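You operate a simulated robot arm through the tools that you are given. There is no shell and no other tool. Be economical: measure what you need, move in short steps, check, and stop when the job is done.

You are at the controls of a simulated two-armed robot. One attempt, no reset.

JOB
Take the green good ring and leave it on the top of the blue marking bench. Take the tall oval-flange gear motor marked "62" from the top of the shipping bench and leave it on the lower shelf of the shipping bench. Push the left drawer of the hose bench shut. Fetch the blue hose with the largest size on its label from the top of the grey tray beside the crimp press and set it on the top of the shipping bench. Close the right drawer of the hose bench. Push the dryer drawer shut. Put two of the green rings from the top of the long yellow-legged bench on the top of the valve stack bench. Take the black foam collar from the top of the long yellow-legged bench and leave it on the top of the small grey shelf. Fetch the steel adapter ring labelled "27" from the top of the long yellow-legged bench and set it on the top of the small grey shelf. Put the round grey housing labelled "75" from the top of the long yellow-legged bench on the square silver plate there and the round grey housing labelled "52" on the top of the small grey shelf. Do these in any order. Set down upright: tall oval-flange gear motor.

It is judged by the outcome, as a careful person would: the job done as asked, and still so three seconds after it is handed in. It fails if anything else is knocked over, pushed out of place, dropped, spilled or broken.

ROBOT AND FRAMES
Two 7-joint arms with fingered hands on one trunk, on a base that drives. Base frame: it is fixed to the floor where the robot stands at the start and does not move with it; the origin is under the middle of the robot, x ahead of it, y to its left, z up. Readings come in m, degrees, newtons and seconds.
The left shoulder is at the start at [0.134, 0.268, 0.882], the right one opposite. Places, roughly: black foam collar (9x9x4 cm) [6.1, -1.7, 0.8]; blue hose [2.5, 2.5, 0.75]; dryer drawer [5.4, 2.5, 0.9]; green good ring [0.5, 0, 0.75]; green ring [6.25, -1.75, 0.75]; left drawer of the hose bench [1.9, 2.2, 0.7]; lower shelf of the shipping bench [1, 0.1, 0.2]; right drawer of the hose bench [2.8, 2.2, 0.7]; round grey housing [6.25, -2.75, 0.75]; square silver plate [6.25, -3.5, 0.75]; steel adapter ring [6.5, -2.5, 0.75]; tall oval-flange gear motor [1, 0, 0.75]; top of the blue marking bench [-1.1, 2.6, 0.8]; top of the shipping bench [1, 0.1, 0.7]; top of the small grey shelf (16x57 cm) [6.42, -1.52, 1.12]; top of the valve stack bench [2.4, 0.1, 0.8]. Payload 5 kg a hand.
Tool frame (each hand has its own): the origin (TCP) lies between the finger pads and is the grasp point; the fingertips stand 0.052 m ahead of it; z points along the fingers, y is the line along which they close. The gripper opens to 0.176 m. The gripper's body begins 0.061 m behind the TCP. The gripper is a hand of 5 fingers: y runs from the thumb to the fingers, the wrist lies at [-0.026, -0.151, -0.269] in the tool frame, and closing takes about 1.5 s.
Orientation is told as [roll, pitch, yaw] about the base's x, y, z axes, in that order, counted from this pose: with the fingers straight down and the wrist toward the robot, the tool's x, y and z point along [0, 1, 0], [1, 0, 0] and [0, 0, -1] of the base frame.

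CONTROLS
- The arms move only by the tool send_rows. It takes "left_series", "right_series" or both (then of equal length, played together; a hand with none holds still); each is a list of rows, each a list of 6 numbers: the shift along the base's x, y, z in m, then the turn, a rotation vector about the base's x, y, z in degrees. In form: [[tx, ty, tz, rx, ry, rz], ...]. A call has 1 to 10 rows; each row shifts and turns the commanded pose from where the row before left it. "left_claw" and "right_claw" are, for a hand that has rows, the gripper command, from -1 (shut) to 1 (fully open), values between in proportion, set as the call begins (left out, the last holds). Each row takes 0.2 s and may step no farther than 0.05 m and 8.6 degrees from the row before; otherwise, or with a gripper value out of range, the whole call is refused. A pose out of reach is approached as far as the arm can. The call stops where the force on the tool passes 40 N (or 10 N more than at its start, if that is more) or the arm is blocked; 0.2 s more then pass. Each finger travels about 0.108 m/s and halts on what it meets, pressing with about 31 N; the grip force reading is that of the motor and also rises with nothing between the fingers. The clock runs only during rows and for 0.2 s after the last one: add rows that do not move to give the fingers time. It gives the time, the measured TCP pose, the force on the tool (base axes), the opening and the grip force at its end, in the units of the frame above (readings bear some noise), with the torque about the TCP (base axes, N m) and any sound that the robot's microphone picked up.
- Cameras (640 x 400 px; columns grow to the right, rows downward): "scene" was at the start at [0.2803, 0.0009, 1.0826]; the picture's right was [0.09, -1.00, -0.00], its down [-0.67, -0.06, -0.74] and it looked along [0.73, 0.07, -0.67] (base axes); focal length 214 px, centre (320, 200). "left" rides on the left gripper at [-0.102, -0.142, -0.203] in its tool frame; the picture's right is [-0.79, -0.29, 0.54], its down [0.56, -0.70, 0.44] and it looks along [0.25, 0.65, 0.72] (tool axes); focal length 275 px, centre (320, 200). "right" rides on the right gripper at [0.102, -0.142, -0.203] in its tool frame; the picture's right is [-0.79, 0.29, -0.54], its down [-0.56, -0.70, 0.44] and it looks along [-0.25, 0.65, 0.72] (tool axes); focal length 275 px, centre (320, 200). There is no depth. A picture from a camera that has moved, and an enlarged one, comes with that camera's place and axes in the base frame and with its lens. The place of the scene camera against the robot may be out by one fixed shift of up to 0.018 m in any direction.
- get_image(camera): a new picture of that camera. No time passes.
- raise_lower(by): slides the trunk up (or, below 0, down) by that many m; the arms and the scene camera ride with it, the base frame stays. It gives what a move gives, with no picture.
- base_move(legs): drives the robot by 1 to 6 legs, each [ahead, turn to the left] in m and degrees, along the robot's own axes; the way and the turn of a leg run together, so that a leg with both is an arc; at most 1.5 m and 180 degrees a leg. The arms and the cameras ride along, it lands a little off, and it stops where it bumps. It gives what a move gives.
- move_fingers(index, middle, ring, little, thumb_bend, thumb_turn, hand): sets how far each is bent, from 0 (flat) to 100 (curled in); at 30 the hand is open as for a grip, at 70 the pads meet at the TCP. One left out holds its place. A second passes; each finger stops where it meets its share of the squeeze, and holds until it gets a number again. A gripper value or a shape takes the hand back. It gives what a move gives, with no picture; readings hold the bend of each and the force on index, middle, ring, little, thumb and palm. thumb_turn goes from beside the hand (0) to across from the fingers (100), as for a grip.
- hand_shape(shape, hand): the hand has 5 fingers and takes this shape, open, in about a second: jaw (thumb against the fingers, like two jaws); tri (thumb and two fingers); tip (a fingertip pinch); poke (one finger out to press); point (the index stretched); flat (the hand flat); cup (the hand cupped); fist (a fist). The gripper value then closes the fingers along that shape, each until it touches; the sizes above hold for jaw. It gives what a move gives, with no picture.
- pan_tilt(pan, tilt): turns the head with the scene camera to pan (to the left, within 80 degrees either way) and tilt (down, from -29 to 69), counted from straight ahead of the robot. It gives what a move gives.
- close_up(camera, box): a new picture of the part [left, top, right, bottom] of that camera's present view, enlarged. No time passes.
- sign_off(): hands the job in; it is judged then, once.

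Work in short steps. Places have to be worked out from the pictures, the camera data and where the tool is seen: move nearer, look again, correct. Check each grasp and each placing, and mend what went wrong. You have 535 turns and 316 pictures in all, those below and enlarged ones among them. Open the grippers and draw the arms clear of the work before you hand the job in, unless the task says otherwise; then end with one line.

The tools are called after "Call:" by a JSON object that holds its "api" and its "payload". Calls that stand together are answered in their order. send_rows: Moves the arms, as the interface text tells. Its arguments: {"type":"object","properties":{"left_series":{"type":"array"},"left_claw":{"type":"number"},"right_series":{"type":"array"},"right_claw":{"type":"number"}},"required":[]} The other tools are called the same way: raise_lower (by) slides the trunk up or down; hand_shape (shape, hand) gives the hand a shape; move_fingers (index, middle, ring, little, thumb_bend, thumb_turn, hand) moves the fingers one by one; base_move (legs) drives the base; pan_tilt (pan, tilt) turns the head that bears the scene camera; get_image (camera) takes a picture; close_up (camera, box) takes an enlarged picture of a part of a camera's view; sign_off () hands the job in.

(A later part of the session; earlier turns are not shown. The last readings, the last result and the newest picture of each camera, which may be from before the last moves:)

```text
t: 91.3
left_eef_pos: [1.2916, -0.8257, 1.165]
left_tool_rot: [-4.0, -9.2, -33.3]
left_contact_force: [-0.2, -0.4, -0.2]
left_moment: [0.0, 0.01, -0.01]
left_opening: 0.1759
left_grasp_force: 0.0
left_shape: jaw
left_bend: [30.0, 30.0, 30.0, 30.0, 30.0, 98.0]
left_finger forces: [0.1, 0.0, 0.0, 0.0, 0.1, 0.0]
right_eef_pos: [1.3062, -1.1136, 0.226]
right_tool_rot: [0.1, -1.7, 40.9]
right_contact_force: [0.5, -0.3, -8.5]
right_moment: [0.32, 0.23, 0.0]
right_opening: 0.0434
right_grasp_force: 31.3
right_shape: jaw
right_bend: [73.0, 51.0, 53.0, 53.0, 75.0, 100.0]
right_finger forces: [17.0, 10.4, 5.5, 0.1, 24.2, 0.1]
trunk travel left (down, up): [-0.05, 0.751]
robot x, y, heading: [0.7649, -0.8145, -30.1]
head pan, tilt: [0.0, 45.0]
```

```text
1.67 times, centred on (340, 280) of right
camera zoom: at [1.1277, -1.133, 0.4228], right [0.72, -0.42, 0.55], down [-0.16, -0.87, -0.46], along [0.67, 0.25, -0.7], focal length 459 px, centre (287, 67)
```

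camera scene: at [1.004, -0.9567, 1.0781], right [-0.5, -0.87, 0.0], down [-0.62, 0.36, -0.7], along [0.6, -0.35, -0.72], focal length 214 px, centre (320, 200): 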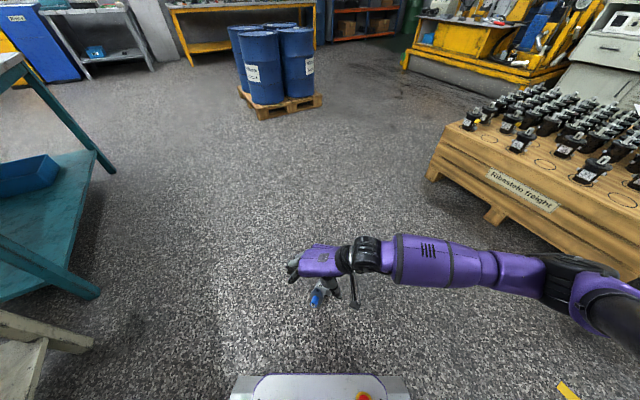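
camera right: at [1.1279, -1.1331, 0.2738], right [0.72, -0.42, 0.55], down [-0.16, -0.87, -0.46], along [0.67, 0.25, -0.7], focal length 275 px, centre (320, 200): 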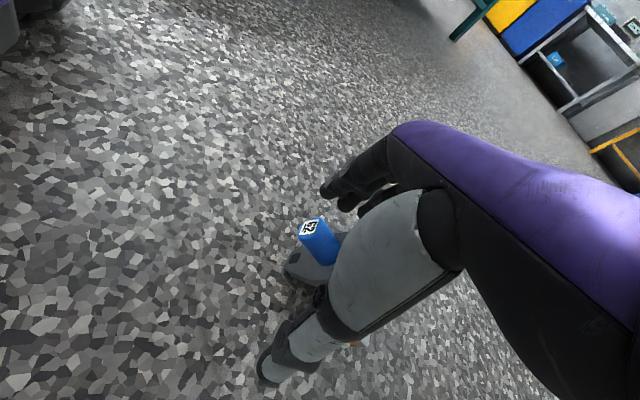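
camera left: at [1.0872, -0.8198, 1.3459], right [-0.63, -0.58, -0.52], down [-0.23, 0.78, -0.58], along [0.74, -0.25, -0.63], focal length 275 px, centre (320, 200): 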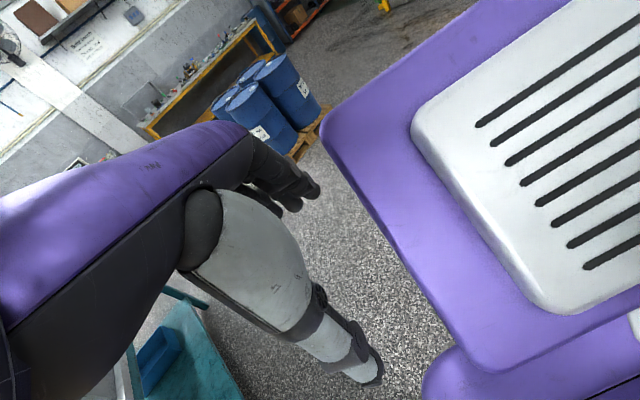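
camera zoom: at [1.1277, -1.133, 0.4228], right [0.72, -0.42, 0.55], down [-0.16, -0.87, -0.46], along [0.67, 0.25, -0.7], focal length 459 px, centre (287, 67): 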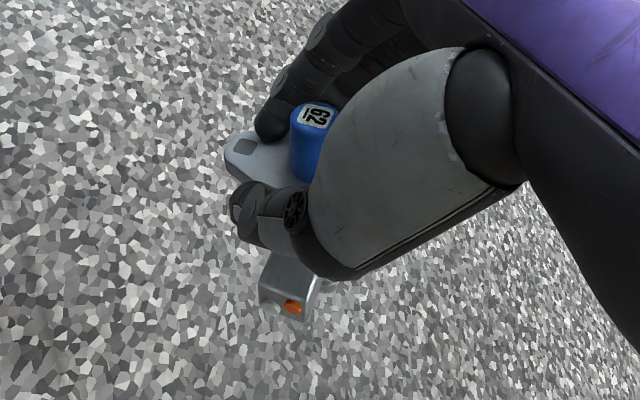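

The motor partly pivoted, cap now ~45° up, and the grip is firmer (17/10/5 vs 24 N). I'll raise a bit and yaw the hand back to -30°, so I can roll it upright comfortably.

Call:
{"api": "send_rows", "payload": {"right_series": [[0, 0, 0.03, 0, 0, -4], [0, 0, 0.03, 0, 0, -7], [0, 0, 0.03, 0, 0, -8], [0, 0, 0.03, 0, 0, -8], [0, 0, 0.02, 0, 0, -8], [0, 0, 0.01, 0, 0, -8], [0, 0, 0, 0, 0, -8], [0, 0, 0, 0, 0, -8], [0, 0, 0, 0, 0, -8], [0, 0, 0.0, 0, 0, -4]]}}

Call:
{"api": "get_image", "payload": {"camera": "scene"}}

Call:
{"api": "close_up", "payload": {"camera": "right", "box": [220, 160, 460, 400]}}

```text
t: 93.5
left_eef_pos: [1.2906, -0.826, 1.165]
left_tool_rot: [-4.1, -9.2, -33.4]
left_contact_force: [0.4, 0.1, 0.7]
left_moment: [-0.08, 0.01, -0.03]
left_opening: 0.176
left_grasp_force: 0.0
left_shape: jaw
left_bend: [30.0, 30.0, 30.0, 30.0, 30.0, 98.0]
left_finger forces: [0.0, 0.0, 0.0, 0.0, 0.0, 0.0]
right_eef_pos: [1.3075, -1.1106, 0.3766]
right_tool_rot: [0.1, -1.5, -30.2]
right_contact_force: [0.6, -0.2, -9.0]
right_moment: [0.38, -0.22, 0.01]
right_opening: 0.0434
right_grasp_force: 31.0
right_shape: jaw
right_bend: [73.0, 52.0, 53.0, 53.0, 75.0, 100.0]
right_finger forces: [16.5, 10.3, 6.3, 0.0, 24.4, 0.1]
trunk travel left (down, up): [-0.05, 0.751]
robot x, y, heading: [0.7619, -0.8133, -29.9]
head pan, tilt: [0.0, 45.0]
```

```text
258 pictures are left
camera scene: at [1.0047, -0.9567, 1.0776], right [-0.5, -0.87, 0.0], down [-0.62, 0.36, -0.7], along [0.6, -0.35, -0.72], focal length 214 px, centre (320, 200)
```

scene: 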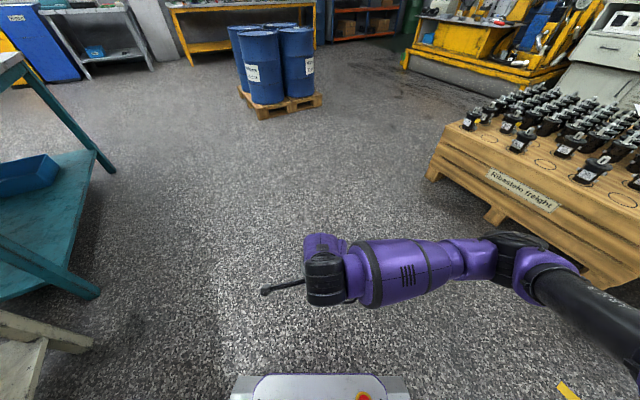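

```text
1.67 times, centred on (340, 280) of right
camera zoom: at [1.2293, -0.9494, 0.5736], right [-0.16, -0.82, 0.55], down [-0.88, -0.14, -0.46], along [0.45, -0.55, -0.7], focal length 459 px, centre (287, 67)
```

zoom: 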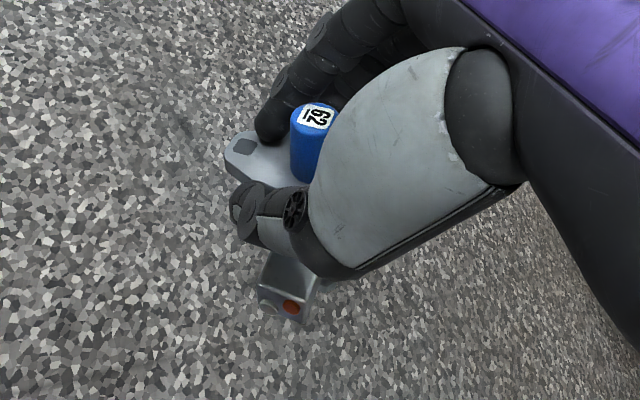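

The motor's axis is about 57° up in the hand, so I'll roll the hand ~33° to the left to make it upright.

Call:
{"api": "send_rows", "payload": {"right_series": [[0, 0, 0, 3, -1.7, 0], [0, 0, 0, 5.7, -3.3, 0], [0, 0, 0, 5.7, -3.3, 0], [0, 0, 0, 5.7, -3.3, 0], [0, 0, 0, 5.7, -3.3, 0], [0, 0, 0, 2.8, -1.6, 0], [0, 0, 0, 0, 0, 0]]}}

Call:
{"api": "close_up", "payload": {"camera": "right", "box": [220, 160, 460, 400]}}

Call:
{"api": "close_up", "payload": {"camera": "scene", "box": [240, 210, 400, 330]}}

```text
t: 94.6
left_eef_pos: [1.2715, -0.8172, 1.175]
left_tool_rot: [-3.9, -10.7, -33.6]
left_contact_force: [-5.8, -0.3, 3.0]
left_moment: [0.15, -0.77, 0.24]
left_opening: 0.1758
left_grasp_force: 0.0
left_shape: jaw
left_bend: [30.0, 30.0, 30.0, 30.0, 30.0, 98.0]
left_finger forces: [0.1, 0.1, 0.0, 0.1, 0.0, 0.1]
right_eef_pos: [1.2442, -1.0564, 0.3419]
right_tool_rot: [25.2, 6.2, -29.3]
right_contact_force: [2.8, -0.5, 0.2]
right_moment: [-0.36, 0.07, 0.1]
right_opening: 0.0433
right_grasp_force: 31.3
right_shape: jaw
right_bend: [73.0, 52.0, 53.0, 53.0, 75.0, 100.0]
right_finger forces: [14.7, 11.6, 6.5, 0.1, 25.0, 0.0]
right hand out of reach, approached as far as the arm can: row 4, 5
trunk travel left (down, up): [-0.05, 0.751]
robot x, y, heading: [0.7645, -0.8123, -29.7]
head pan, tilt: [0.0, 45.0]
stopped in row 5 (right hand): the force on the tool passed its limit at 51 N (the readings are from after the stop); the commanded pose is now the measured one
```

```text
1.67 times, centred on (340, 280) of right
camera zoom: at [1.1463, -0.9951, 0.5808], right [-0.2, -0.97, 0.12], down [-0.82, 0.1, -0.56], along [0.53, -0.21, -0.82], focal length 459 px, centre (287, 67)
```

zoom: 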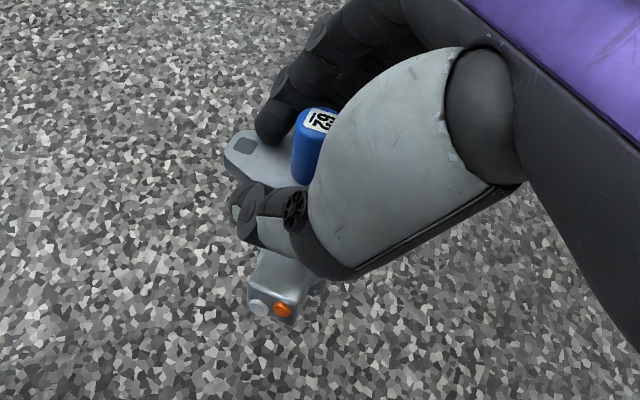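

```text
3.33 times, centred on (320, 270) of scene
camera zoom: at [1.0012, -0.9561, 1.0792], right [-0.5, -0.87, 0.0], down [-0.62, 0.36, -0.7], along [0.61, -0.35, -0.72], focal length 715 px, centre (320, -33)
```

zoom: 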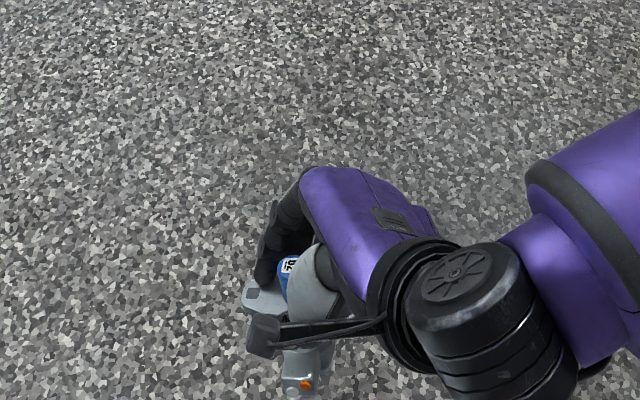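

The hand reached a limit, but the motor is now near upright. I'll move it a bit forward and up to ease the arm.

Call:
{"api": "send_rows", "payload": {"right_series": [[0.02, -0.012, 0.01, 0, 0, 0], [0.026, -0.015, 0.02, 0, 0, 0], [0.026, -0.015, 0.02, 0, 0, 0], [0.026, -0.015, 0.01, 0, 0, 0], [0.02, -0.012, 0, 0, 0, 0], [0, 0, 0, 0, 0, 0]]}}

Call:
{"api": "close_up", "payload": {"camera": "scene", "box": [200, 150, 520, 350]}}

```text
t: 96.0
left_eef_pos: [1.2778, -0.818, 1.1709]
left_tool_rot: [-4.0, -9.9, -33.4]
left_contact_force: [0.3, -0.1, 0.3]
left_moment: [0.02, -0.02, 0.01]
left_opening: 0.1761
left_grasp_force: 0.0
left_shape: jaw
left_bend: [30.0, 30.0, 30.0, 30.0, 30.0, 98.0]
left_finger forces: [0.0, 0.0, 0.1, 0.0, 0.0, 0.0]
right_eef_pos: [1.3619, -1.1273, 0.3965]
right_tool_rot: [25.0, 6.7, -29.4]
right_contact_force: [0.4, -0.1, -9.1]
right_moment: [0.07, -0.15, 0.01]
right_opening: 0.0432
right_grasp_force: 31.0
right_shape: jaw
right_bend: [73.0, 52.0, 52.0, 53.0, 75.0, 100.0]
right_finger forces: [14.5, 11.7, 6.0, 0.0, 24.5, 0.0]
trunk travel left (down, up): [-0.05, 0.751]
robot x, y, heading: [0.7641, -0.8137, -30.0]
head pan, tilt: [0.0, 45.0]
```

```text
2.00 times, centred on (360, 250) of scene
camera zoom: at [1.0047, -0.9569, 1.0776], right [-0.5, -0.87, 0.0], down [-0.62, 0.36, -0.7], along [0.6, -0.35, -0.72], focal length 429 px, centre (240, 100)
```

zoom: 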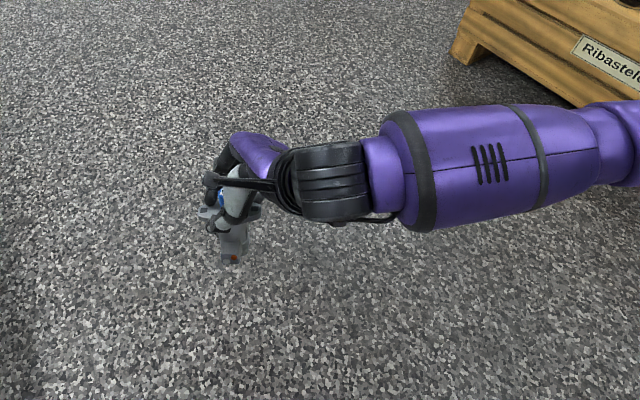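

The hold is good. I'll move ahead slightly to gain space from the bench, then turn in small legs, checking the grip.

Call:
{"api": "base_move", "payload": {"legs": [[0.12, 0]]}}

Call:
{"api": "base_move", "payload": {"legs": [[0, 40]]}}

Call:
{"api": "base_move", "payload": {"legs": [[0, 40]]}}

Call:
{"api": "close_up", "payload": {"camera": "right", "box": [220, 160, 460, 400]}}

Call:
{"api": "get_image", "payload": {"camera": "scene"}}

```text
t: 97.4
left_eef_pos: [1.3829, -0.8793, 1.1706]
left_tool_rot: [-4.0, -10.0, -33.3]
left_contact_force: [0.1, 0.3, 0.3]
left_moment: [-0.02, 0.03, -0.01]
left_opening: 0.1758
left_grasp_force: 0.2
left_shape: jaw
left_bend: [30.0, 30.0, 30.0, 30.0, 30.0, 98.0]
left_finger forces: [0.2, 0.1, 0.0, 0.0, 0.0, 0.1]
right_eef_pos: [1.4655, -1.1879, 0.3949]
right_tool_rot: [24.9, 6.7, -29.5]
right_contact_force: [-0.2, 0.1, -10.3]
right_moment: [0.12, -0.21, -0.04]
right_opening: 0.0431
right_grasp_force: 30.9
right_shape: jaw
right_bend: [73.0, 52.0, 52.0, 53.0, 75.0, 100.0]
right_finger forces: [14.5, 11.6, 6.1, 0.0, 24.5, 0.0]
trunk travel left (down, up): [-0.05, 0.751]
robot x, y, heading: [0.8643, -0.8752, -30.0]
head pan, tilt: [0.0, 45.0]
```

```text
t: 100.6
left_eef_pos: [1.2463, -0.5485, 1.1772]
left_tool_rot: [-3.9, -10.8, 6.9]
left_contact_force: [0.6, -0.8, -0.4]
left_moment: [0.03, 0.04, 0.02]
left_opening: 0.1759
left_grasp_force: 0.1
left_shape: jaw
left_bend: [30.0, 30.0, 30.0, 30.0, 30.0, 97.0]
left_finger forces: [0.0, 0.0, 0.0, 0.0, 0.0, 0.1]
right_eef_pos: [1.5193, -0.7304, 0.4037]
right_tool_rot: [24.9, 6.0, 10.7]
right_contact_force: [-0.2, -0.4, -9.5]
right_moment: [0.2, -0.07, -0.01]
right_opening: 0.0428
right_grasp_force: 31.3
right_shape: jaw
right_bend: [73.0, 51.0, 51.0, 53.0, 75.0, 100.0]
right_finger forces: [13.8, 11.9, 5.8, 0.1, 23.9, 0.0]
trunk travel left (down, up): [-0.05, 0.751]
robot x, y, heading: [0.8724, -0.8909, 10.1]
head pan, tilt: [0.0, 45.0]
```

```text
t: 103.8
left_eef_pos: [0.9291, -0.3978, 1.1829]
left_tool_rot: [-3.8, -11.6, 46.7]
left_contact_force: [1.0, -0.5, 0.2]
left_moment: [0.0, 0.01, -0.01]
left_opening: 0.1761
left_grasp_force: 0.0
left_shape: jaw
left_bend: [30.0, 30.0, 30.0, 30.0, 30.0, 97.0]
left_finger forces: [0.0, 0.0, 0.0, 0.0, 0.0, 0.0]
right_eef_pos: [1.2627, -0.3526, 0.4125]
right_tool_rot: [24.9, 5.2, 50.6]
right_contact_force: [-0.5, -0.5, -8.6]
right_moment: [0.14, -0.01, 0.02]
right_opening: 0.0434
right_grasp_force: 31.1
right_shape: jaw
right_bend: [73.0, 51.0, 51.0, 53.0, 75.0, 100.0]
right_finger forces: [14.7, 12.3, 4.6, 0.1, 22.9, 0.1]
trunk travel left (down, up): [-0.05, 0.751]
robot x, y, heading: [0.8756, -0.8962, 49.9]
head pan, tilt: [0.0, 45.0]
```

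```text
1.67 times, centred on (340, 280) of right
camera zoom: at [1.1796, -0.4419, 0.6499], right [0.92, -0.37, 0.13], down [-0.23, -0.79, -0.57], along [0.31, 0.49, -0.81], focal length 459 px, centre (287, 67)
```

zoom: 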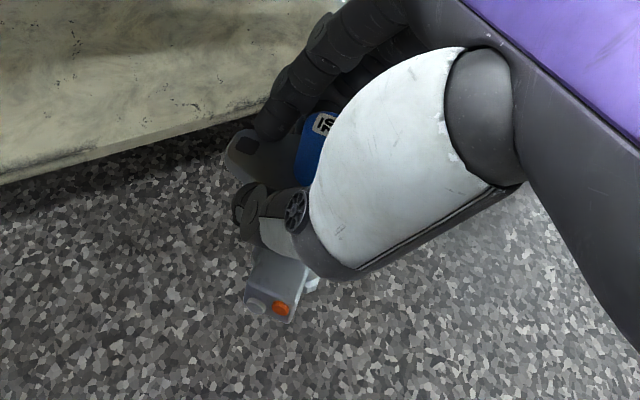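

```text
252 pictures are left
camera scene: at [1.0607, -0.6992, 1.0776], right [0.77, -0.64, 0.0], down [-0.46, -0.55, -0.7], along [0.45, 0.53, -0.72], focal length 214 px, centre (320, 200)
```

scene: 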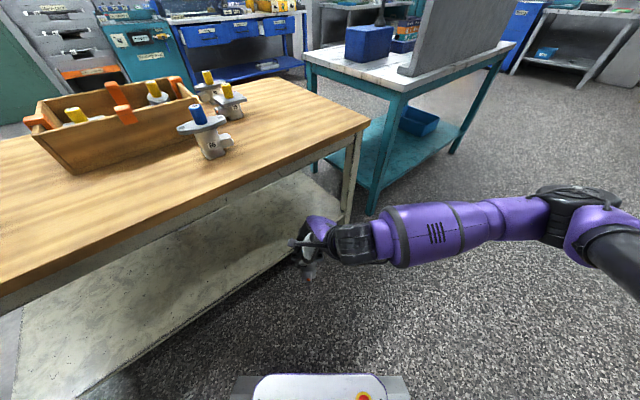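

Call:
{"api": "base_move", "payload": {"legs": [[0, 38]]}}

Call:
{"api": "get_image", "payload": {"camera": "scene"}}

Call:
{"api": "get_image", "payload": {"camera": "right"}}

```text
t: 106.9
left_eef_pos: [0.6074, -0.4885, 1.1868]
left_tool_rot: [-3.8, -12.3, 84.9]
left_contact_force: [0.6, 0.2, -0.6]
left_moment: [-0.04, 0.01, 0.02]
left_opening: 0.176
left_grasp_force: 0.1
left_shape: jaw
left_bend: [30.0, 30.0, 30.0, 30.0, 30.0, 98.0]
left_finger forces: [0.1, 0.0, 0.1, 0.0, 0.1, 0.0]
right_eef_pos: [0.8405, -0.2367, 0.42]
right_tool_rot: [24.9, 4.5, 88.8]
right_contact_force: [0.6, 0.6, -9.2]
right_moment: [0.11, 0.12, 0.01]
right_opening: 0.0428
right_grasp_force: 30.9
right_shape: jaw
right_bend: [73.0, 51.0, 50.0, 53.0, 75.0, 100.0]
right_finger forces: [14.9, 12.3, 4.4, 0.0, 22.2, 0.1]
trunk travel left (down, up): [-0.05, 0.751]
robot x, y, heading: [0.8911, -0.8997, 88.3]
head pan, tilt: [0.0, 45.0]
```

```text
251 pictures are left
camera scene: at [0.9088, -0.6357, 1.0775], right [1.0, -0.03, 0.0], down [-0.02, -0.72, -0.7], along [0.02, 0.7, -0.72], focal length 214 px, centre (320, 200)
```

scene: 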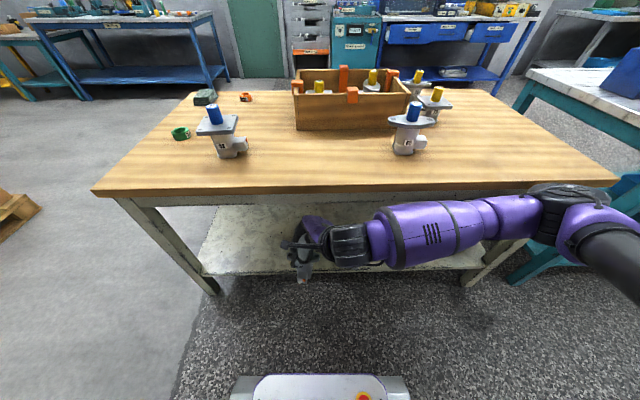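

```text
250 pictures are left
camera right: at [0.8315, -0.3613, 0.6568], right [0.95, 0.28, 0.13], down [0.3, -0.76, -0.58], along [-0.06, 0.59, -0.8], focal length 275 px, centre (320, 200)
```

right: 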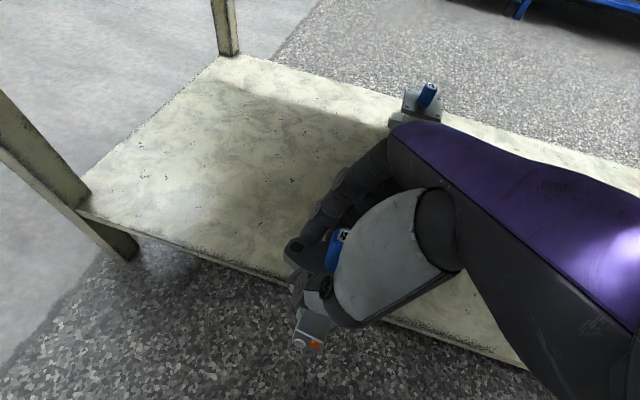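

The motor is about upright. The shelf edge is at y≈-0.21. I'll lower to z 0.36, then go in.

Call:
{"api": "send_rows", "payload": {"right_series": [[0, 0, -0.02, 0, 0, 0], [0, 0, -0.025, 0, 0, 0], [0, 0, -0.015, 0, 0, 0], [0, 0.02, 0, 0, 0, 0], [0, 0.03, 0, 0, 0, 0], [0, 0.03, 0, 0, 0, 0], [0, 0.025, 0, 0, 0, 0], [0, 0.01, 0, 0, 0, 0], [0, 0, 0, 0, 0, 0]]}}

Call:
{"api": "get_image", "payload": {"camera": "right"}}

Call:
{"api": "close_up", "payload": {"camera": "scene", "box": [200, 170, 440, 320]}}

```text
t: 108.9
left_eef_pos: [0.6059, -0.504, 1.1916]
left_tool_rot: [-3.7, -12.9, 85.0]
left_contact_force: [-0.4, 0.5, 0.3]
left_moment: [0.0, -0.01, -0.02]
left_opening: 0.176
left_grasp_force: 0.1
left_shape: jaw
left_bend: [30.0, 30.0, 30.0, 30.0, 30.0, 98.0]
left_finger forces: [0.0, 0.1, 0.1, 0.0, 0.0, 0.0]
right_eef_pos: [0.841, -0.1285, 0.3699]
right_tool_rot: [24.9, 3.7, 88.9]
right_contact_force: [-0.6, 0.6, -8.4]
right_moment: [0.12, 0.11, 0.01]
right_opening: 0.0429
right_grasp_force: 30.9
right_shape: jaw
right_bend: [73.0, 51.0, 50.0, 53.0, 75.0, 100.0]
right_finger forces: [14.8, 11.8, 4.4, 0.1, 22.4, 0.1]
trunk travel left (down, up): [-0.05, 0.751]
robot x, y, heading: [0.8924, -0.8972, 88.3]
head pan, tilt: [0.0, 45.0]
```

```text
249 pictures are left
camera right: at [0.8316, -0.2552, 0.604], right [0.95, 0.28, 0.14], down [0.31, -0.75, -0.59], along [-0.06, 0.6, -0.8], focal length 275 px, centre (320, 200)
```

right: 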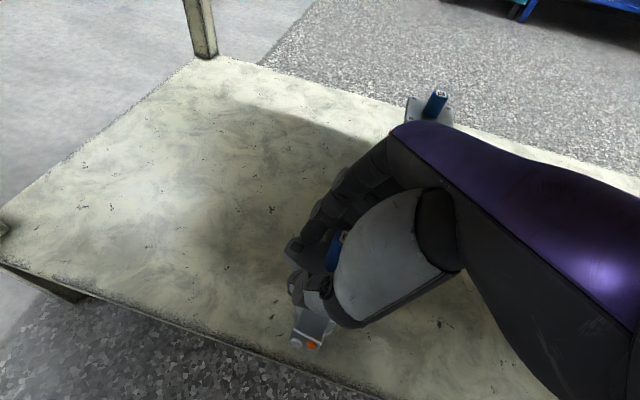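

```text
2.67 times, centred on (320, 245) of scene
camera zoom: at [0.9088, -0.6358, 1.0776], right [1.0, -0.03, 0.0], down [-0.02, -0.72, -0.7], along [0.02, 0.7, -0.72], focal length 572 px, centre (320, 80)
```

zoom: 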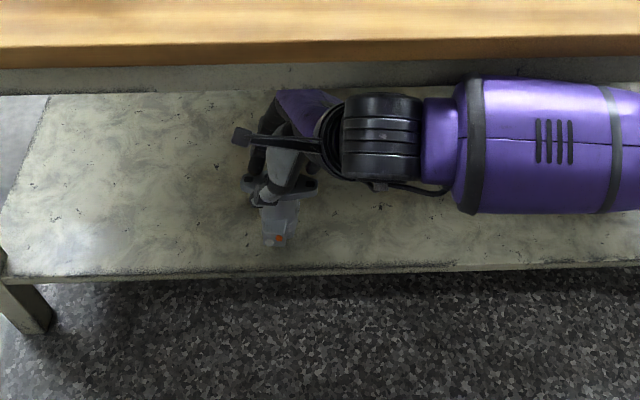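

It's over the shelf. I'll nudge 2 cm further in and lower in small steps, watching the force.

Call:
{"api": "send_rows", "payload": {"right_series": [[0, 0.01, -0.01, 0, 0, 0], [0, 0.01, -0.02, 0, 0, 0], [0, 0, -0.01, 0, 0, 0], [0, 0, -0.01, 0, 0, 0], [0, 0, 0, 0, 0, 0]]}}

Call:
{"api": "close_up", "payload": {"camera": "right", "box": [200, 180, 440, 400]}}

```text
t: 109.6
left_eef_pos: [0.6046, -0.5251, 1.1982]
left_tool_rot: [-3.8, -14.0, 85.0]
left_contact_force: [-0.9, -5.5, 1.9]
left_moment: [0.48, 0.04, 0.12]
left_opening: 0.176
left_grasp_force: 0.2
left_shape: jaw
left_bend: [30.0, 30.0, 30.0, 30.0, 30.0, 98.0]
left_finger forces: [0.0, 0.0, 0.0, 0.0, 0.1, 0.1]
right_eef_pos: [0.8372, -0.1099, 0.3539]
right_tool_rot: [25.4, 2.4, 89.0]
right_contact_force: [1.2, -2.4, -8.0]
right_moment: [0.15, 0.08, -0.11]
right_opening: 0.043
right_grasp_force: 31.4
right_shape: jaw
right_bend: [73.0, 51.0, 51.0, 53.0, 76.0, 100.0]
right_finger forces: [12.4, 11.3, 5.8, 0.0, 24.2, 0.0]
trunk travel left (down, up): [-0.05, 0.751]
robot x, y, heading: [0.89, -0.8966, 88.2]
head pan, tilt: [0.0, 45.0]
stopped in row 3 (right hand): the force on the tool passed its limit at 44 N (the readings are from after the stop); the commanded pose is now the measured one
```

```text
1.82 times, centred on (320, 290) of right
camera zoom: at [0.8301, -0.2423, 0.5844], right [0.95, 0.28, 0.14], down [0.3, -0.73, -0.61], along [-0.07, 0.62, -0.78], focal length 500 px, centre (320, 36)
```

zoom: 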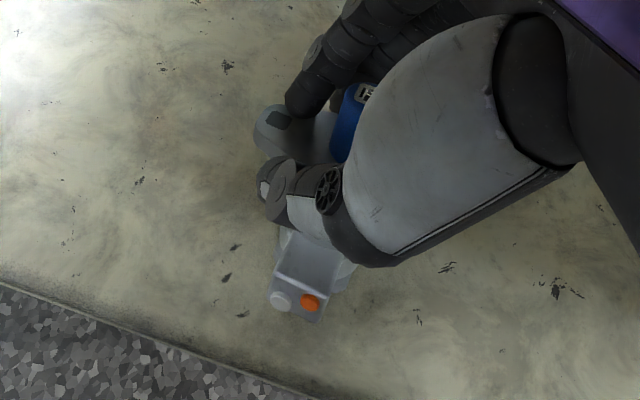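

Something, likely the elbow against the bench lip, resisted the inward move. Position is fine, so I'll ease back 1 cm and go straight down.

Call:
{"api": "send_rows", "payload": {"right_series": [[0, -0.012, 0, 0, 0, 0], [0, 0, -0.015, 0, 0, 0], [0, 0, -0.015, 0, 0, 0], [0, 0, 0, 0, 0, 0]]}}

Call:
{"api": "get_image", "payload": {"camera": "scene"}}

```text
t: 110.3
left_eef_pos: [0.6061, -0.5301, 1.1968]
left_tool_rot: [-3.7, -13.5, 84.9]
left_contact_force: [-0.5, 0.6, 0.3]
left_moment: [-0.01, -0.01, 0.0]
left_opening: 0.1759
left_grasp_force: 0.0
left_shape: jaw
left_bend: [30.0, 30.0, 30.0, 30.0, 30.0, 98.0]
left_finger forces: [0.0, 0.0, 0.1, 0.0, 0.0, 0.0]
right_eef_pos: [0.833, -0.1202, 0.354]
right_tool_rot: [26.2, 1.1, 89.1]
right_contact_force: [0.6, 1.1, -5.1]
right_moment: [-0.05, 0.38, 0.06]
right_opening: 0.0434
right_grasp_force: 31.0
right_shape: jaw
right_bend: [74.0, 51.0, 51.0, 53.0, 76.0, 100.0]
right_finger forces: [12.6, 11.9, 5.1, 0.1, 25.7, 0.1]
trunk travel left (down, up): [-0.05, 0.751]
robot x, y, heading: [0.8913, -0.8955, 88.1]
head pan, tilt: [0.0, 45.0]
stopped in row 3 (right hand): the force on the tool passed its limit at 46 N (the readings are from after the stop); the commanded pose is now the measured one
```

```text
246 pictures are left
camera scene: at [0.9088, -0.6358, 1.0771], right [1.0, -0.03, 0.0], down [-0.02, -0.72, -0.7], along [0.02, 0.7, -0.72], focal length 214 px, centre (320, 200)
```

scene: 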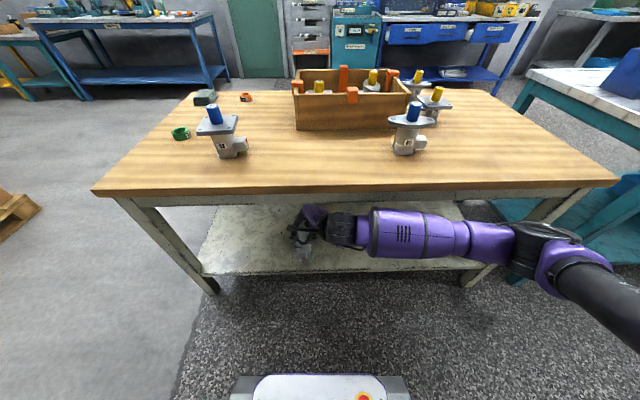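

Call:
{"api": "close_up", "payload": {"camera": "right", "box": [200, 180, 440, 400]}}

Call:
{"api": "close_up", "payload": {"camera": "scene", "box": [260, 180, 420, 290]}}

```text
1.82 times, centred on (320, 290) of right
camera zoom: at [0.828, -0.259, 0.5812], right [0.95, 0.27, 0.13], down [0.29, -0.72, -0.63], along [-0.08, 0.64, -0.76], focal length 500 px, centre (320, 36)
```

zoom: 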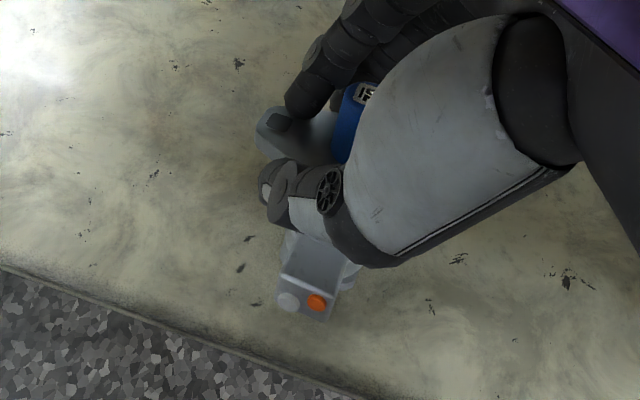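

```text
3.64 times, centred on (340, 235) of scene
camera zoom: at [0.9088, -0.6358, 1.0771], right [1.0, -0.03, 0.0], down [-0.02, -0.72, -0.7], along [0.02, 0.7, -0.72], focal length 780 px, centre (247, 73)
```

zoom: 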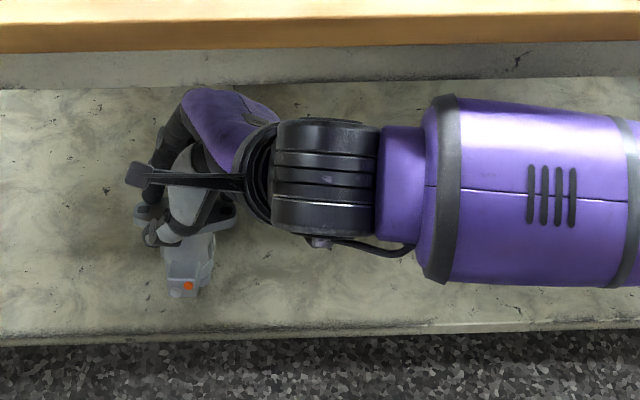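

The motor seems to be partly supported. I'll test with a tiny downward step to read the contact force direction.

Call:
{"api": "send_rows", "payload": {"right_series": [[0, 0, -0.006, 0, 0, 0], [0, 0, 0, 0, 0, 0]]}}

Call:
{"api": "send_rows", "payload": {"right_series": [[0, 0, -0.006, 0, 0, 0], [0, 0, 0, 0, 0, 0]]}}

```text
t: 110.9
left_eef_pos: [0.6066, -0.531, 1.1988]
left_tool_rot: [-3.7, -13.6, 84.9]
left_contact_force: [-0.2, -0.8, 0.8]
left_moment: [0.0, 0.03, 0.02]
left_opening: 0.1759
left_grasp_force: 0.0
left_shape: jaw
left_bend: [30.0, 30.0, 30.0, 30.0, 30.0, 98.0]
left_finger forces: [0.1, 0.1, 0.1, 0.0, 0.1, 0.1]
right_eef_pos: [0.8328, -0.1181, 0.3532]
right_tool_rot: [26.2, 0.6, 89.1]
right_contact_force: [-0.2, 0.9, 13.1]
right_moment: [0.14, 0.37, 0.05]
right_opening: 0.0442
right_grasp_force: 31.0
right_shape: jaw
right_bend: [74.0, 51.0, 51.0, 53.0, 76.0, 100.0]
right_finger forces: [14.6, 11.8, 4.2, 0.1, 27.7, 0.1]
trunk travel left (down, up): [-0.05, 0.751]
robot x, y, heading: [0.888, -0.8995, 88.2]
head pan, tilt: [0.0, 45.0]
```

```text
t: 111.5
left_eef_pos: [0.6069, -0.5331, 1.2]
left_tool_rot: [-3.8, -13.8, 84.9]
left_contact_force: [-0.4, 0.7, 0.4]
left_moment: [0.0, 0.01, 0.01]
left_opening: 0.1756
left_grasp_force: 0.0
left_shape: jaw
left_bend: [30.0, 30.0, 30.0, 30.0, 30.0, 98.0]
left_finger forces: [0.0, 0.0, 0.0, 0.0, 0.0, 0.0]
right_eef_pos: [0.8314, -0.117, 0.3496]
right_tool_rot: [26.5, 0.4, 89.0]
right_contact_force: [-4.2, 6.0, 39.6]
right_moment: [0.76, 0.82, 0.13]
right_opening: 0.0458
right_grasp_force: 31.1
right_shape: jaw
right_bend: [74.0, 51.0, 51.0, 53.0, 77.0, 100.0]
right_finger forces: [23.7, 12.9, 3.7, 0.0, 31.2, 0.1]
trunk travel left (down, up): [-0.05, 0.751]
robot x, y, heading: [0.8898, -0.9003, 88.5]
head pan, tilt: [0.0, 45.0]
```

Confirmed: the motor is pressed on the shelf (40 N up). I'll relieve slightly and open the fingers.

Call:
{"api": "send_rows", "payload": {"right_series": [[0, 0, 0.006, 0, 0, 0], [0, 0, 0, 0, 0, 0]]}}

Call:
{"api": "send_rows", "payload": {"right_series": [[0, 0, 0, 0, 0, 0], [0, 0, 0, 0, 0, 0], [0, 0, 0, 0, 0, 0], [0, 0, 0, 0, 0, 0]], "right_claw": 0.3}}

Call:
{"api": "get_image", "payload": {"camera": "right"}}

Call:
{"api": "close_up", "payload": {"camera": "scene", "box": [260, 180, 420, 290]}}

```text
t: 112.1
left_eef_pos: [0.6069, -0.5321, 1.198]
left_tool_rot: [-3.7, -13.6, 84.9]
left_contact_force: [-0.2, -0.4, -0.4]
left_moment: [-0.03, 0.02, 0.02]
left_opening: 0.1759
left_grasp_force: 0.0
left_shape: jaw
left_bend: [30.0, 30.0, 30.0, 30.0, 30.0, 98.0]
left_finger forces: [0.0, 0.1, 0.0, 0.0, 0.0, 0.1]
right_eef_pos: [0.8322, -0.1192, 0.351]
right_tool_rot: [26.2, 0.8, 89.0]
right_contact_force: [-3.3, 9.0, 29.1]
right_moment: [1.08, 0.83, 0.09]
right_opening: 0.0458
right_grasp_force: 31.2
right_shape: jaw
right_bend: [74.0, 51.0, 51.0, 53.0, 77.0, 100.0]
right_finger forces: [28.6, 12.8, 4.3, 0.0, 27.3, 0.1]
trunk travel left (down, up): [-0.05, 0.751]
robot x, y, heading: [0.8917, -0.9027, 87.9]
head pan, tilt: [0.0, 45.0]
```

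```text
t: 113.1
left_eef_pos: [0.6068, -0.5303, 1.197]
left_tool_rot: [-3.8, -13.5, 84.9]
left_contact_force: [0.3, 0.4, 1.2]
left_moment: [0.0, 0.01, 0.0]
left_opening: 0.176
left_grasp_force: 0.1
left_shape: jaw
left_bend: [30.0, 30.0, 30.0, 30.0, 30.0, 98.0]
left_finger forces: [0.0, 0.1, 0.0, 0.0, 0.1, 0.0]
right_eef_pos: [0.8332, -0.1198, 0.3496]
right_tool_rot: [26.3, 0.8, 89.1]
right_contact_force: [0.5, -0.8, -0.2]
right_moment: [0.04, -0.02, 0.0]
right_opening: 0.1145
right_grasp_force: 0.0
right_shape: jaw
right_bend: [28.0, 39.0, 36.0, 36.0, 63.0, 100.0]
right_finger forces: [0.1, 0.1, 0.0, 0.0, 0.1, 0.0]
trunk travel left (down, up): [-0.05, 0.751]
robot x, y, heading: [0.8957, -0.8994, 88.2]
head pan, tilt: [0.0, 45.0]
```

```text
243 pictures are left
camera right: at [0.8282, -0.2586, 0.576], right [0.95, 0.27, 0.13], down [0.29, -0.72, -0.63], along [-0.08, 0.64, -0.76], focal length 275 px, centre (320, 200)
```

right: 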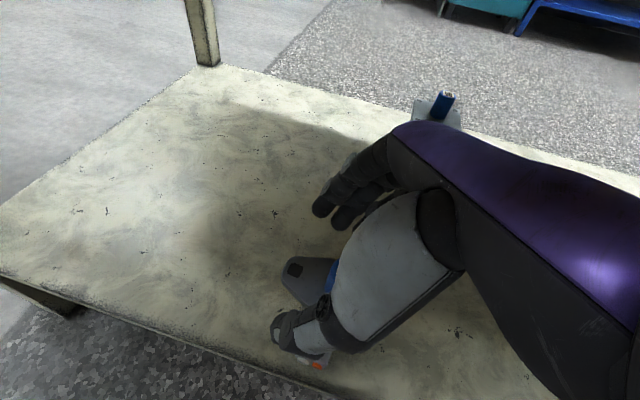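

```text
3.64 times, centred on (340, 235) of scene
camera zoom: at [0.9088, -0.6363, 1.0777], right [1.0, -0.03, 0.0], down [-0.02, -0.72, -0.7], along [0.02, 0.7, -0.72], focal length 780 px, centre (247, 73)
```

zoom: 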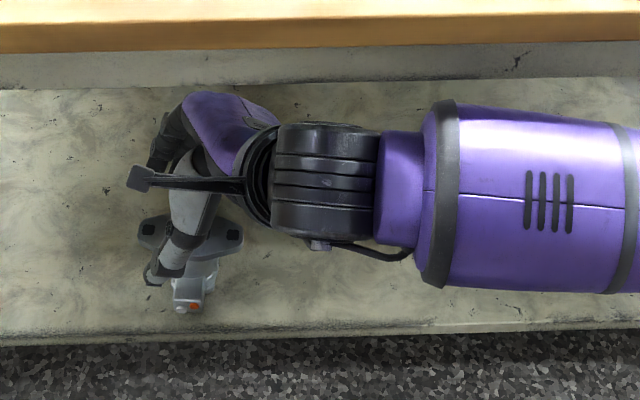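

The motor is standing upright with its flange level. I'll open fully, then slide the hand up and to the right off it.

Call:
{"api": "send_rows", "payload": {"right_series": [[0, 0, 0, 0, 0, 0], [0, 0, 0, 0, 0, 0], [0, 0, 0, 0, 0, 0], [0, 0, 0.01, 0, 0, 0], [0.01, 0, 0.015, 0, 0, 0], [0.015, 0, 0.015, 0, 0, 0]], "right_claw": 1}}

Call:
{"api": "get_image", "payload": {"camera": "right"}}

```text
t: 114.5
left_eef_pos: [0.607, -0.5308, 1.198]
left_tool_rot: [-3.8, -13.6, 84.9]
left_contact_force: [-0.3, -0.1, 0.5]
left_moment: [0.04, 0.02, 0.01]
left_opening: 0.1758
left_grasp_force: 0.0
left_shape: jaw
left_bend: [30.0, 30.0, 30.0, 30.0, 30.0, 98.0]
left_finger forces: [0.0, 0.0, 0.0, 0.1, 0.0, 0.0]
right_eef_pos: [0.8565, -0.1212, 0.3906]
right_tool_rot: [26.3, 0.9, 89.1]
right_contact_force: [-0.9, -1.2, 0.0]
right_moment: [0.12, -0.06, -0.05]
right_opening: 0.1755
right_grasp_force: 0.1
right_shape: jaw
right_bend: [30.0, 30.0, 30.0, 30.0, 30.0, 98.0]
right_finger forces: [0.0, 0.0, 0.1, 0.0, 0.1, 0.1]
trunk travel left (down, up): [-0.05, 0.751]
robot x, y, heading: [0.8884, -0.8988, 88.0]
head pan, tilt: [0.0, 45.0]
```

```text
241 pictures are left
camera right: at [0.853, -0.259, 0.6178], right [0.95, 0.27, 0.13], down [0.29, -0.72, -0.63], along [-0.08, 0.64, -0.76], focal length 275 px, centre (320, 200)
```

right: 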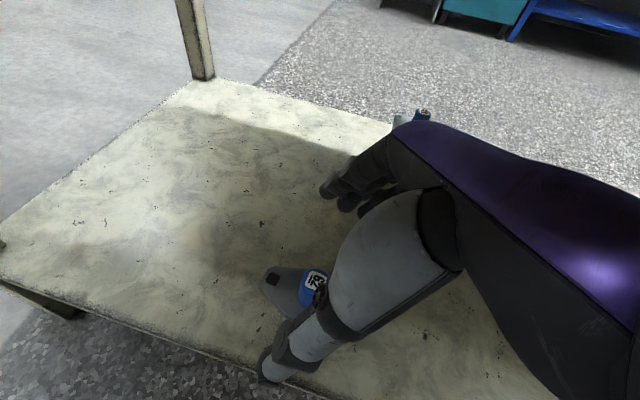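

Call:
{"api": "send_rows", "payload": {"right_series": [[0.03, 0, 0, 0, 0, 0], [0.035, 0, 0, 0, 0, 0], [0.035, 0, 0, 0, 0, 0], [0.03, 0, 0, 0, 0, 0], [0.02, 0, 0, 0, 0, 0]]}}

Call:
{"api": "get_image", "payload": {"camera": "right"}}

```text
t: 115.7
left_eef_pos: [0.6066, -0.5297, 1.1973]
left_tool_rot: [-3.8, -13.5, 84.9]
left_contact_force: [0.5, 0.7, -0.4]
left_moment: [0.01, 0.07, 0.03]
left_opening: 0.1758
left_grasp_force: 0.0
left_shape: jaw
left_bend: [30.0, 30.0, 30.0, 30.0, 30.0, 98.0]
left_finger forces: [0.0, 0.0, 0.0, 0.1, 0.0, 0.0]
right_eef_pos: [1.0078, -0.12, 0.3887]
right_tool_rot: [26.2, 1.0, 89.2]
right_contact_force: [-1.3, -1.3, 1.1]
right_moment: [0.04, -0.19, -0.04]
right_opening: 0.176
right_grasp_force: 0.1
right_shape: jaw
right_bend: [30.0, 30.0, 30.0, 30.0, 30.0, 98.0]
right_finger forces: [0.0, 0.0, 0.0, 0.0, 0.1, 0.1]
trunk travel left (down, up): [-0.05, 0.751]
robot x, y, heading: [0.8927, -0.9003, 87.9]
head pan, tilt: [0.0, 45.0]
```

```text
240 pictures are left
camera right: at [1.0039, -0.2587, 0.6163], right [0.95, 0.28, 0.13], down [0.29, -0.72, -0.63], along [-0.08, 0.64, -0.76], focal length 275 px, centre (320, 200)
```

right: 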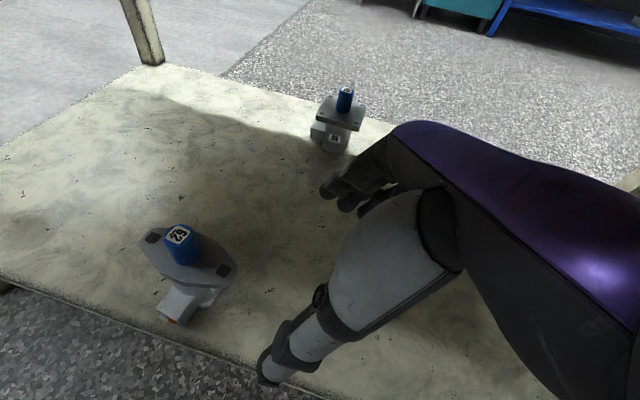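

Motor 62 stands upright on the lower shelf. I'll back the base away with the arm as is, then raise the arm.

Call:
{"api": "base_move", "payload": {"legs": [[-0.35, 0]]}}

Call:
{"api": "send_rows", "payload": {"right_series": [[0.02, 0, 0.04, -4, 0, 0], [0.02, 0, 0.045, 0, -8, 0], [0.02, 0, 0.045, 0, -8, 0], [0.02, 0, 0.045, 0, -8, 0], [0.02, 0, 0.045, 0, -2, 0], [0.02, 0, 0.045, 0, 0, 0], [0.02, 0, 0.045, 0, 0, 0], [0, 0, 0.045, 0, 0, 0], [0, 0, 0.045, 0, 0, 0], [0, 0, 0.045, 0, 0, 0]]}}

Call:
{"api": "get_image", "payload": {"camera": "scene"}}

```text
t: 118.6
left_eef_pos: [0.5956, -0.8802, 1.1983]
left_tool_rot: [-3.8, -13.6, 85.0]
left_contact_force: [-0.5, 1.3, 0.3]
left_moment: [0.0, 0.0, 0.02]
left_opening: 0.1759
left_grasp_force: 0.0
left_shape: jaw
left_bend: [30.0, 30.0, 30.0, 30.0, 30.0, 98.0]
left_finger forces: [0.0, 0.0, 0.1, 0.0, 0.0, 0.0]
right_eef_pos: [0.997, -0.4691, 0.3898]
right_tool_rot: [26.2, 0.8, 89.1]
right_contact_force: [-0.2, 0.1, 0.4]
right_moment: [-0.02, 0.0, 0.01]
right_opening: 0.1756
right_grasp_force: 0.0
right_shape: jaw
right_bend: [30.0, 30.0, 30.0, 30.0, 30.0, 98.0]
right_finger forces: [0.0, 0.0, 0.0, 0.1, 0.0, 0.0]
trunk travel left (down, up): [-0.05, 0.751]
robot x, y, heading: [0.8756, -1.2483, 88.5]
head pan, tilt: [0.0, 45.0]
```

```text
t: 120.8
left_eef_pos: [0.597, -0.89, 1.1986]
left_tool_rot: [-4.2, -13.0, 84.7]
left_contact_force: [-0.1, -1.4, 0.5]
left_moment: [0.2, -0.04, 0.07]
left_opening: 0.176
left_grasp_force: 0.1
left_shape: jaw
left_bend: [30.0, 30.0, 30.0, 30.0, 30.0, 97.0]
left_finger forces: [0.0, 0.0, 0.1, 0.0, 0.0, 0.1]
right_eef_pos: [1.1356, -0.4741, 0.8454]
right_tool_rot: [0.1, 3.3, 87.5]
right_contact_force: [0.0, -1.3, 0.1]
right_moment: [0.13, -0.04, 0.02]
right_opening: 0.1759
right_grasp_force: 0.1
right_shape: jaw
right_bend: [30.0, 30.0, 30.0, 30.0, 30.0, 98.0]
right_finger forces: [0.0, 0.0, 0.0, 0.1, 0.1, 0.0]
trunk travel left (down, up): [-0.05, 0.751]
robot x, y, heading: [0.8833, -1.2465, 88.4]
head pan, tilt: [0.0, 45.0]
```

```text
239 pictures are left
camera scene: at [0.8976, -0.9869, 1.0784], right [1.0, -0.03, 0.0], down [-0.02, -0.72, -0.7], along [0.02, 0.7, -0.72], focal length 214 px, centre (320, 200)
```

scene: 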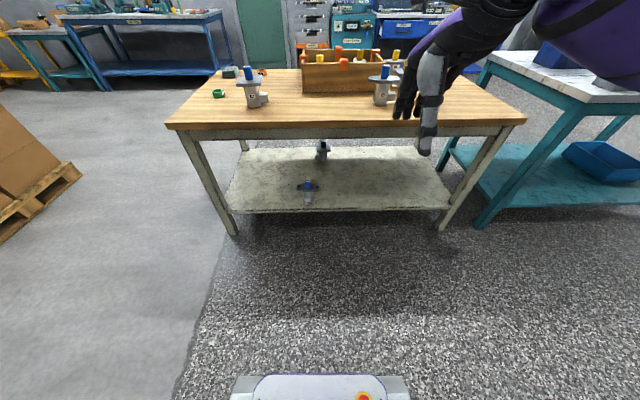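

Motor task done. I'll bring both arms to a neutral carrying pose, then drive around to the front of the bench for the green ring.

Call:
{"api": "send_rows", "payload": {"left_series": [[0, 0.04, -0.02, -6.3, 2.7, 0], [0, 0.04, -0.02, -6.3, 2.7, 0], [0, 0.04, -0.02, 0, 0, 3.7], [0, 0.04, -0.02, 0, 0, 0], [0, 0.04, -0.02, 0, 0, 0], [0, 0.04, -0.02, 0, 0, 0], [0, 0.04, -0.02, 0, 0, 0], [0, 0, 0, 0, 0, 0]], "right_series": [[0, 0, 0.03, 3.3, 0, 0], [0, 0, 0.03, 0, 0, 1], [0, 0, 0.03, 0, 0, 0], [0, 0, 0.03, 0, 0, 0], [0, 0, 0.03, 0, 0, 0], [0, 0, 0, 0, 0, 0], [0, 0, 0, 0, 0, 0], [0, 0, 0, 0, 0, 0]]}}

Call:
{"api": "base_move", "payload": {"legs": [[0, 91.6], [1.2, 0], [0, -90]]}}

Call:
{"api": "get_image", "payload": {"camera": "scene"}}

```text
t: 122.6
left_eef_pos: [0.5965, -0.6123, 1.0567]
left_tool_rot: [0.5, -1.4, 88.1]
left_contact_force: [1.1, -0.9, 1.2]
left_moment: [0.05, -0.02, 0.02]
left_opening: 0.1759
left_grasp_force: 0.1
left_shape: jaw
left_bend: [30.0, 30.0, 30.0, 30.0, 30.0, 97.0]
left_finger forces: [0.0, 0.0, 0.0, 0.0, 0.1, 0.0]
left hand out of reach, approached as far as the arm can: row 1
right_eef_pos: [1.1366, -0.4727, 0.996]
right_tool_rot: [0.1, -0.1, 88.5]
right_contact_force: [-0.7, -0.2, 1.6]
right_moment: [0.04, -0.04, -0.02]
right_opening: 0.1759
right_grasp_force: 0.1
right_shape: jaw
right_bend: [30.0, 30.0, 30.0, 30.0, 30.0, 98.0]
right_finger forces: [0.1, 0.0, 0.0, 0.1, 0.0, 0.0]
trunk travel left (down, up): [-0.05, 0.751]
robot x, y, heading: [0.8835, -1.2478, 88.2]
head pan, tilt: [0.0, 45.0]
```

```text
t: 142.7
left_eef_pos: [-0.6038, -0.5983, 1.0552]
left_tool_rot: [0.6, -1.3, 88.9]
left_contact_force: [0.2, -0.1, 0.5]
left_moment: [0.05, 0.02, 0.0]
left_opening: 0.1762
left_grasp_force: 0.1
left_shape: jaw
left_bend: [30.0, 30.0, 30.0, 30.0, 30.0, 98.0]
left_finger forces: [0.1, 0.1, 0.0, 0.0, 0.0, 0.0]
right_eef_pos: [-0.0637, -0.4519, 0.9947]
right_tool_rot: [0.2, 0.0, 89.3]
right_contact_force: [-0.1, -0.8, -0.1]
right_moment: [0.03, -0.01, -0.02]
right_opening: 0.176
right_grasp_force: 0.1
right_shape: jaw
right_bend: [30.0, 30.0, 30.0, 30.0, 30.0, 98.0]
right_finger forces: [0.0, 0.0, 0.0, 0.0, 0.1, 0.0]
trunk travel left (down, up): [-0.05, 0.751]
robot x, y, heading: [-0.354, -1.2273, 89.3]
head pan, tilt: [0.0, 45.0]
```

```text
238 pictures are left
camera scene: at [-0.3454, -0.9676, 1.0778], right [1.0, -0.01, 0.0], down [-0.01, -0.72, -0.7], along [0.01, 0.7, -0.72], focal length 214 px, centre (320, 200)
```

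scene: 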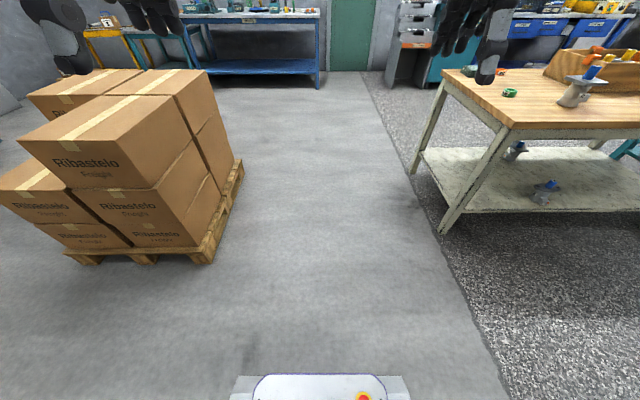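

Call:
{"api": "base_move", "payload": {"legs": [[1.2, 0], [0, -89]]}}

Call:
{"api": "get_image", "payload": {"camera": "scene"}}

```text
t: 143.3
left_eef_pos: [-0.5806, -0.6401, 1.0875]
left_tool_rot: [-0.5, -3.8, 91.6]
left_contact_force: [-1.9, -7.3, 5.0]
left_moment: [0.79, -0.12, 0.1]
left_opening: 0.1759
left_grasp_force: 0.0
left_shape: jaw
left_bend: [30.0, 30.0, 30.0, 30.0, 30.0, 97.0]
left_finger forces: [0.1, 0.0, 0.1, 0.0, 0.1, 0.0]
right_eef_pos: [-0.0462, -0.4996, 1.0229]
right_tool_rot: [-0.5, -2.0, 92.0]
right_contact_force: [1.6, -7.7, 10.6]
right_moment: [0.91, -0.06, -0.16]
right_opening: 0.1761
right_grasp_force: 0.0
right_shape: jaw
right_bend: [30.0, 30.0, 30.0, 30.0, 30.0, 98.0]
right_finger forces: [0.1, 0.0, 0.1, 0.1, 0.1, 0.0]
trunk travel left (down, up): [-0.05, 0.751]
robot x, y, heading: [-0.357, -1.2325, 89.3]
head pan, tilt: [0.0, 45.0]
stopped in leg 1: the force on the tool passed its limit at 103 N (the readings are from after the stop); the commanded pose is now the measured one
```

```text
237 pictures are left
camera scene: at [-0.3445, -0.9732, 1.0803], right [1.0, -0.02, 0.0], down [-0.01, -0.71, -0.7], along [0.01, 0.7, -0.71], focal length 214 px, centre (320, 200)
```

scene: 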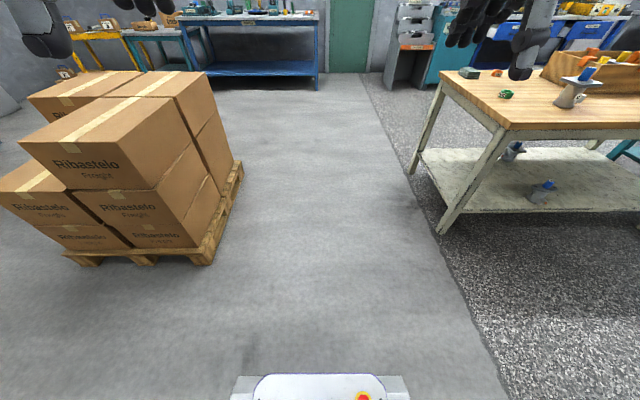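

Nothing is near the hands in this view, so it was possibly a start jerk or an elbow touching something behind. I'll try a short leg.

Call:
{"api": "base_move", "payload": {"legs": [[0.3, 0]]}}

```text
t: 145.9
left_eef_pos: [-0.574, -0.3321, 1.0787]
left_tool_rot: [-0.5, -3.0, 91.4]
left_contact_force: [-0.3, 1.2, -0.8]
left_moment: [-0.03, -0.06, -0.03]
left_opening: 0.1758
left_grasp_force: 0.0
left_shape: jaw
left_bend: [30.0, 30.0, 30.0, 30.0, 30.0, 98.0]
left_finger forces: [0.0, 0.0, 0.1, 0.0, 0.0, 0.0]
right_eef_pos: [-0.04, -0.1957, 1.012]
right_tool_rot: [-0.6, -1.2, 91.8]
right_contact_force: [-0.8, 0.8, -1.0]
right_moment: [-0.07, 0.0, 0.01]
right_opening: 0.1759
right_grasp_force: 0.1
right_shape: jaw
right_bend: [30.0, 30.0, 30.0, 30.0, 30.0, 98.0]
right_finger forces: [0.0, 0.0, 0.0, 0.0, 0.0, 0.1]
trunk travel left (down, up): [-0.05, 0.751]
robot x, y, heading: [-0.3524, -0.9304, 89.0]
head pan, tilt: [0.0, 45.0]
```

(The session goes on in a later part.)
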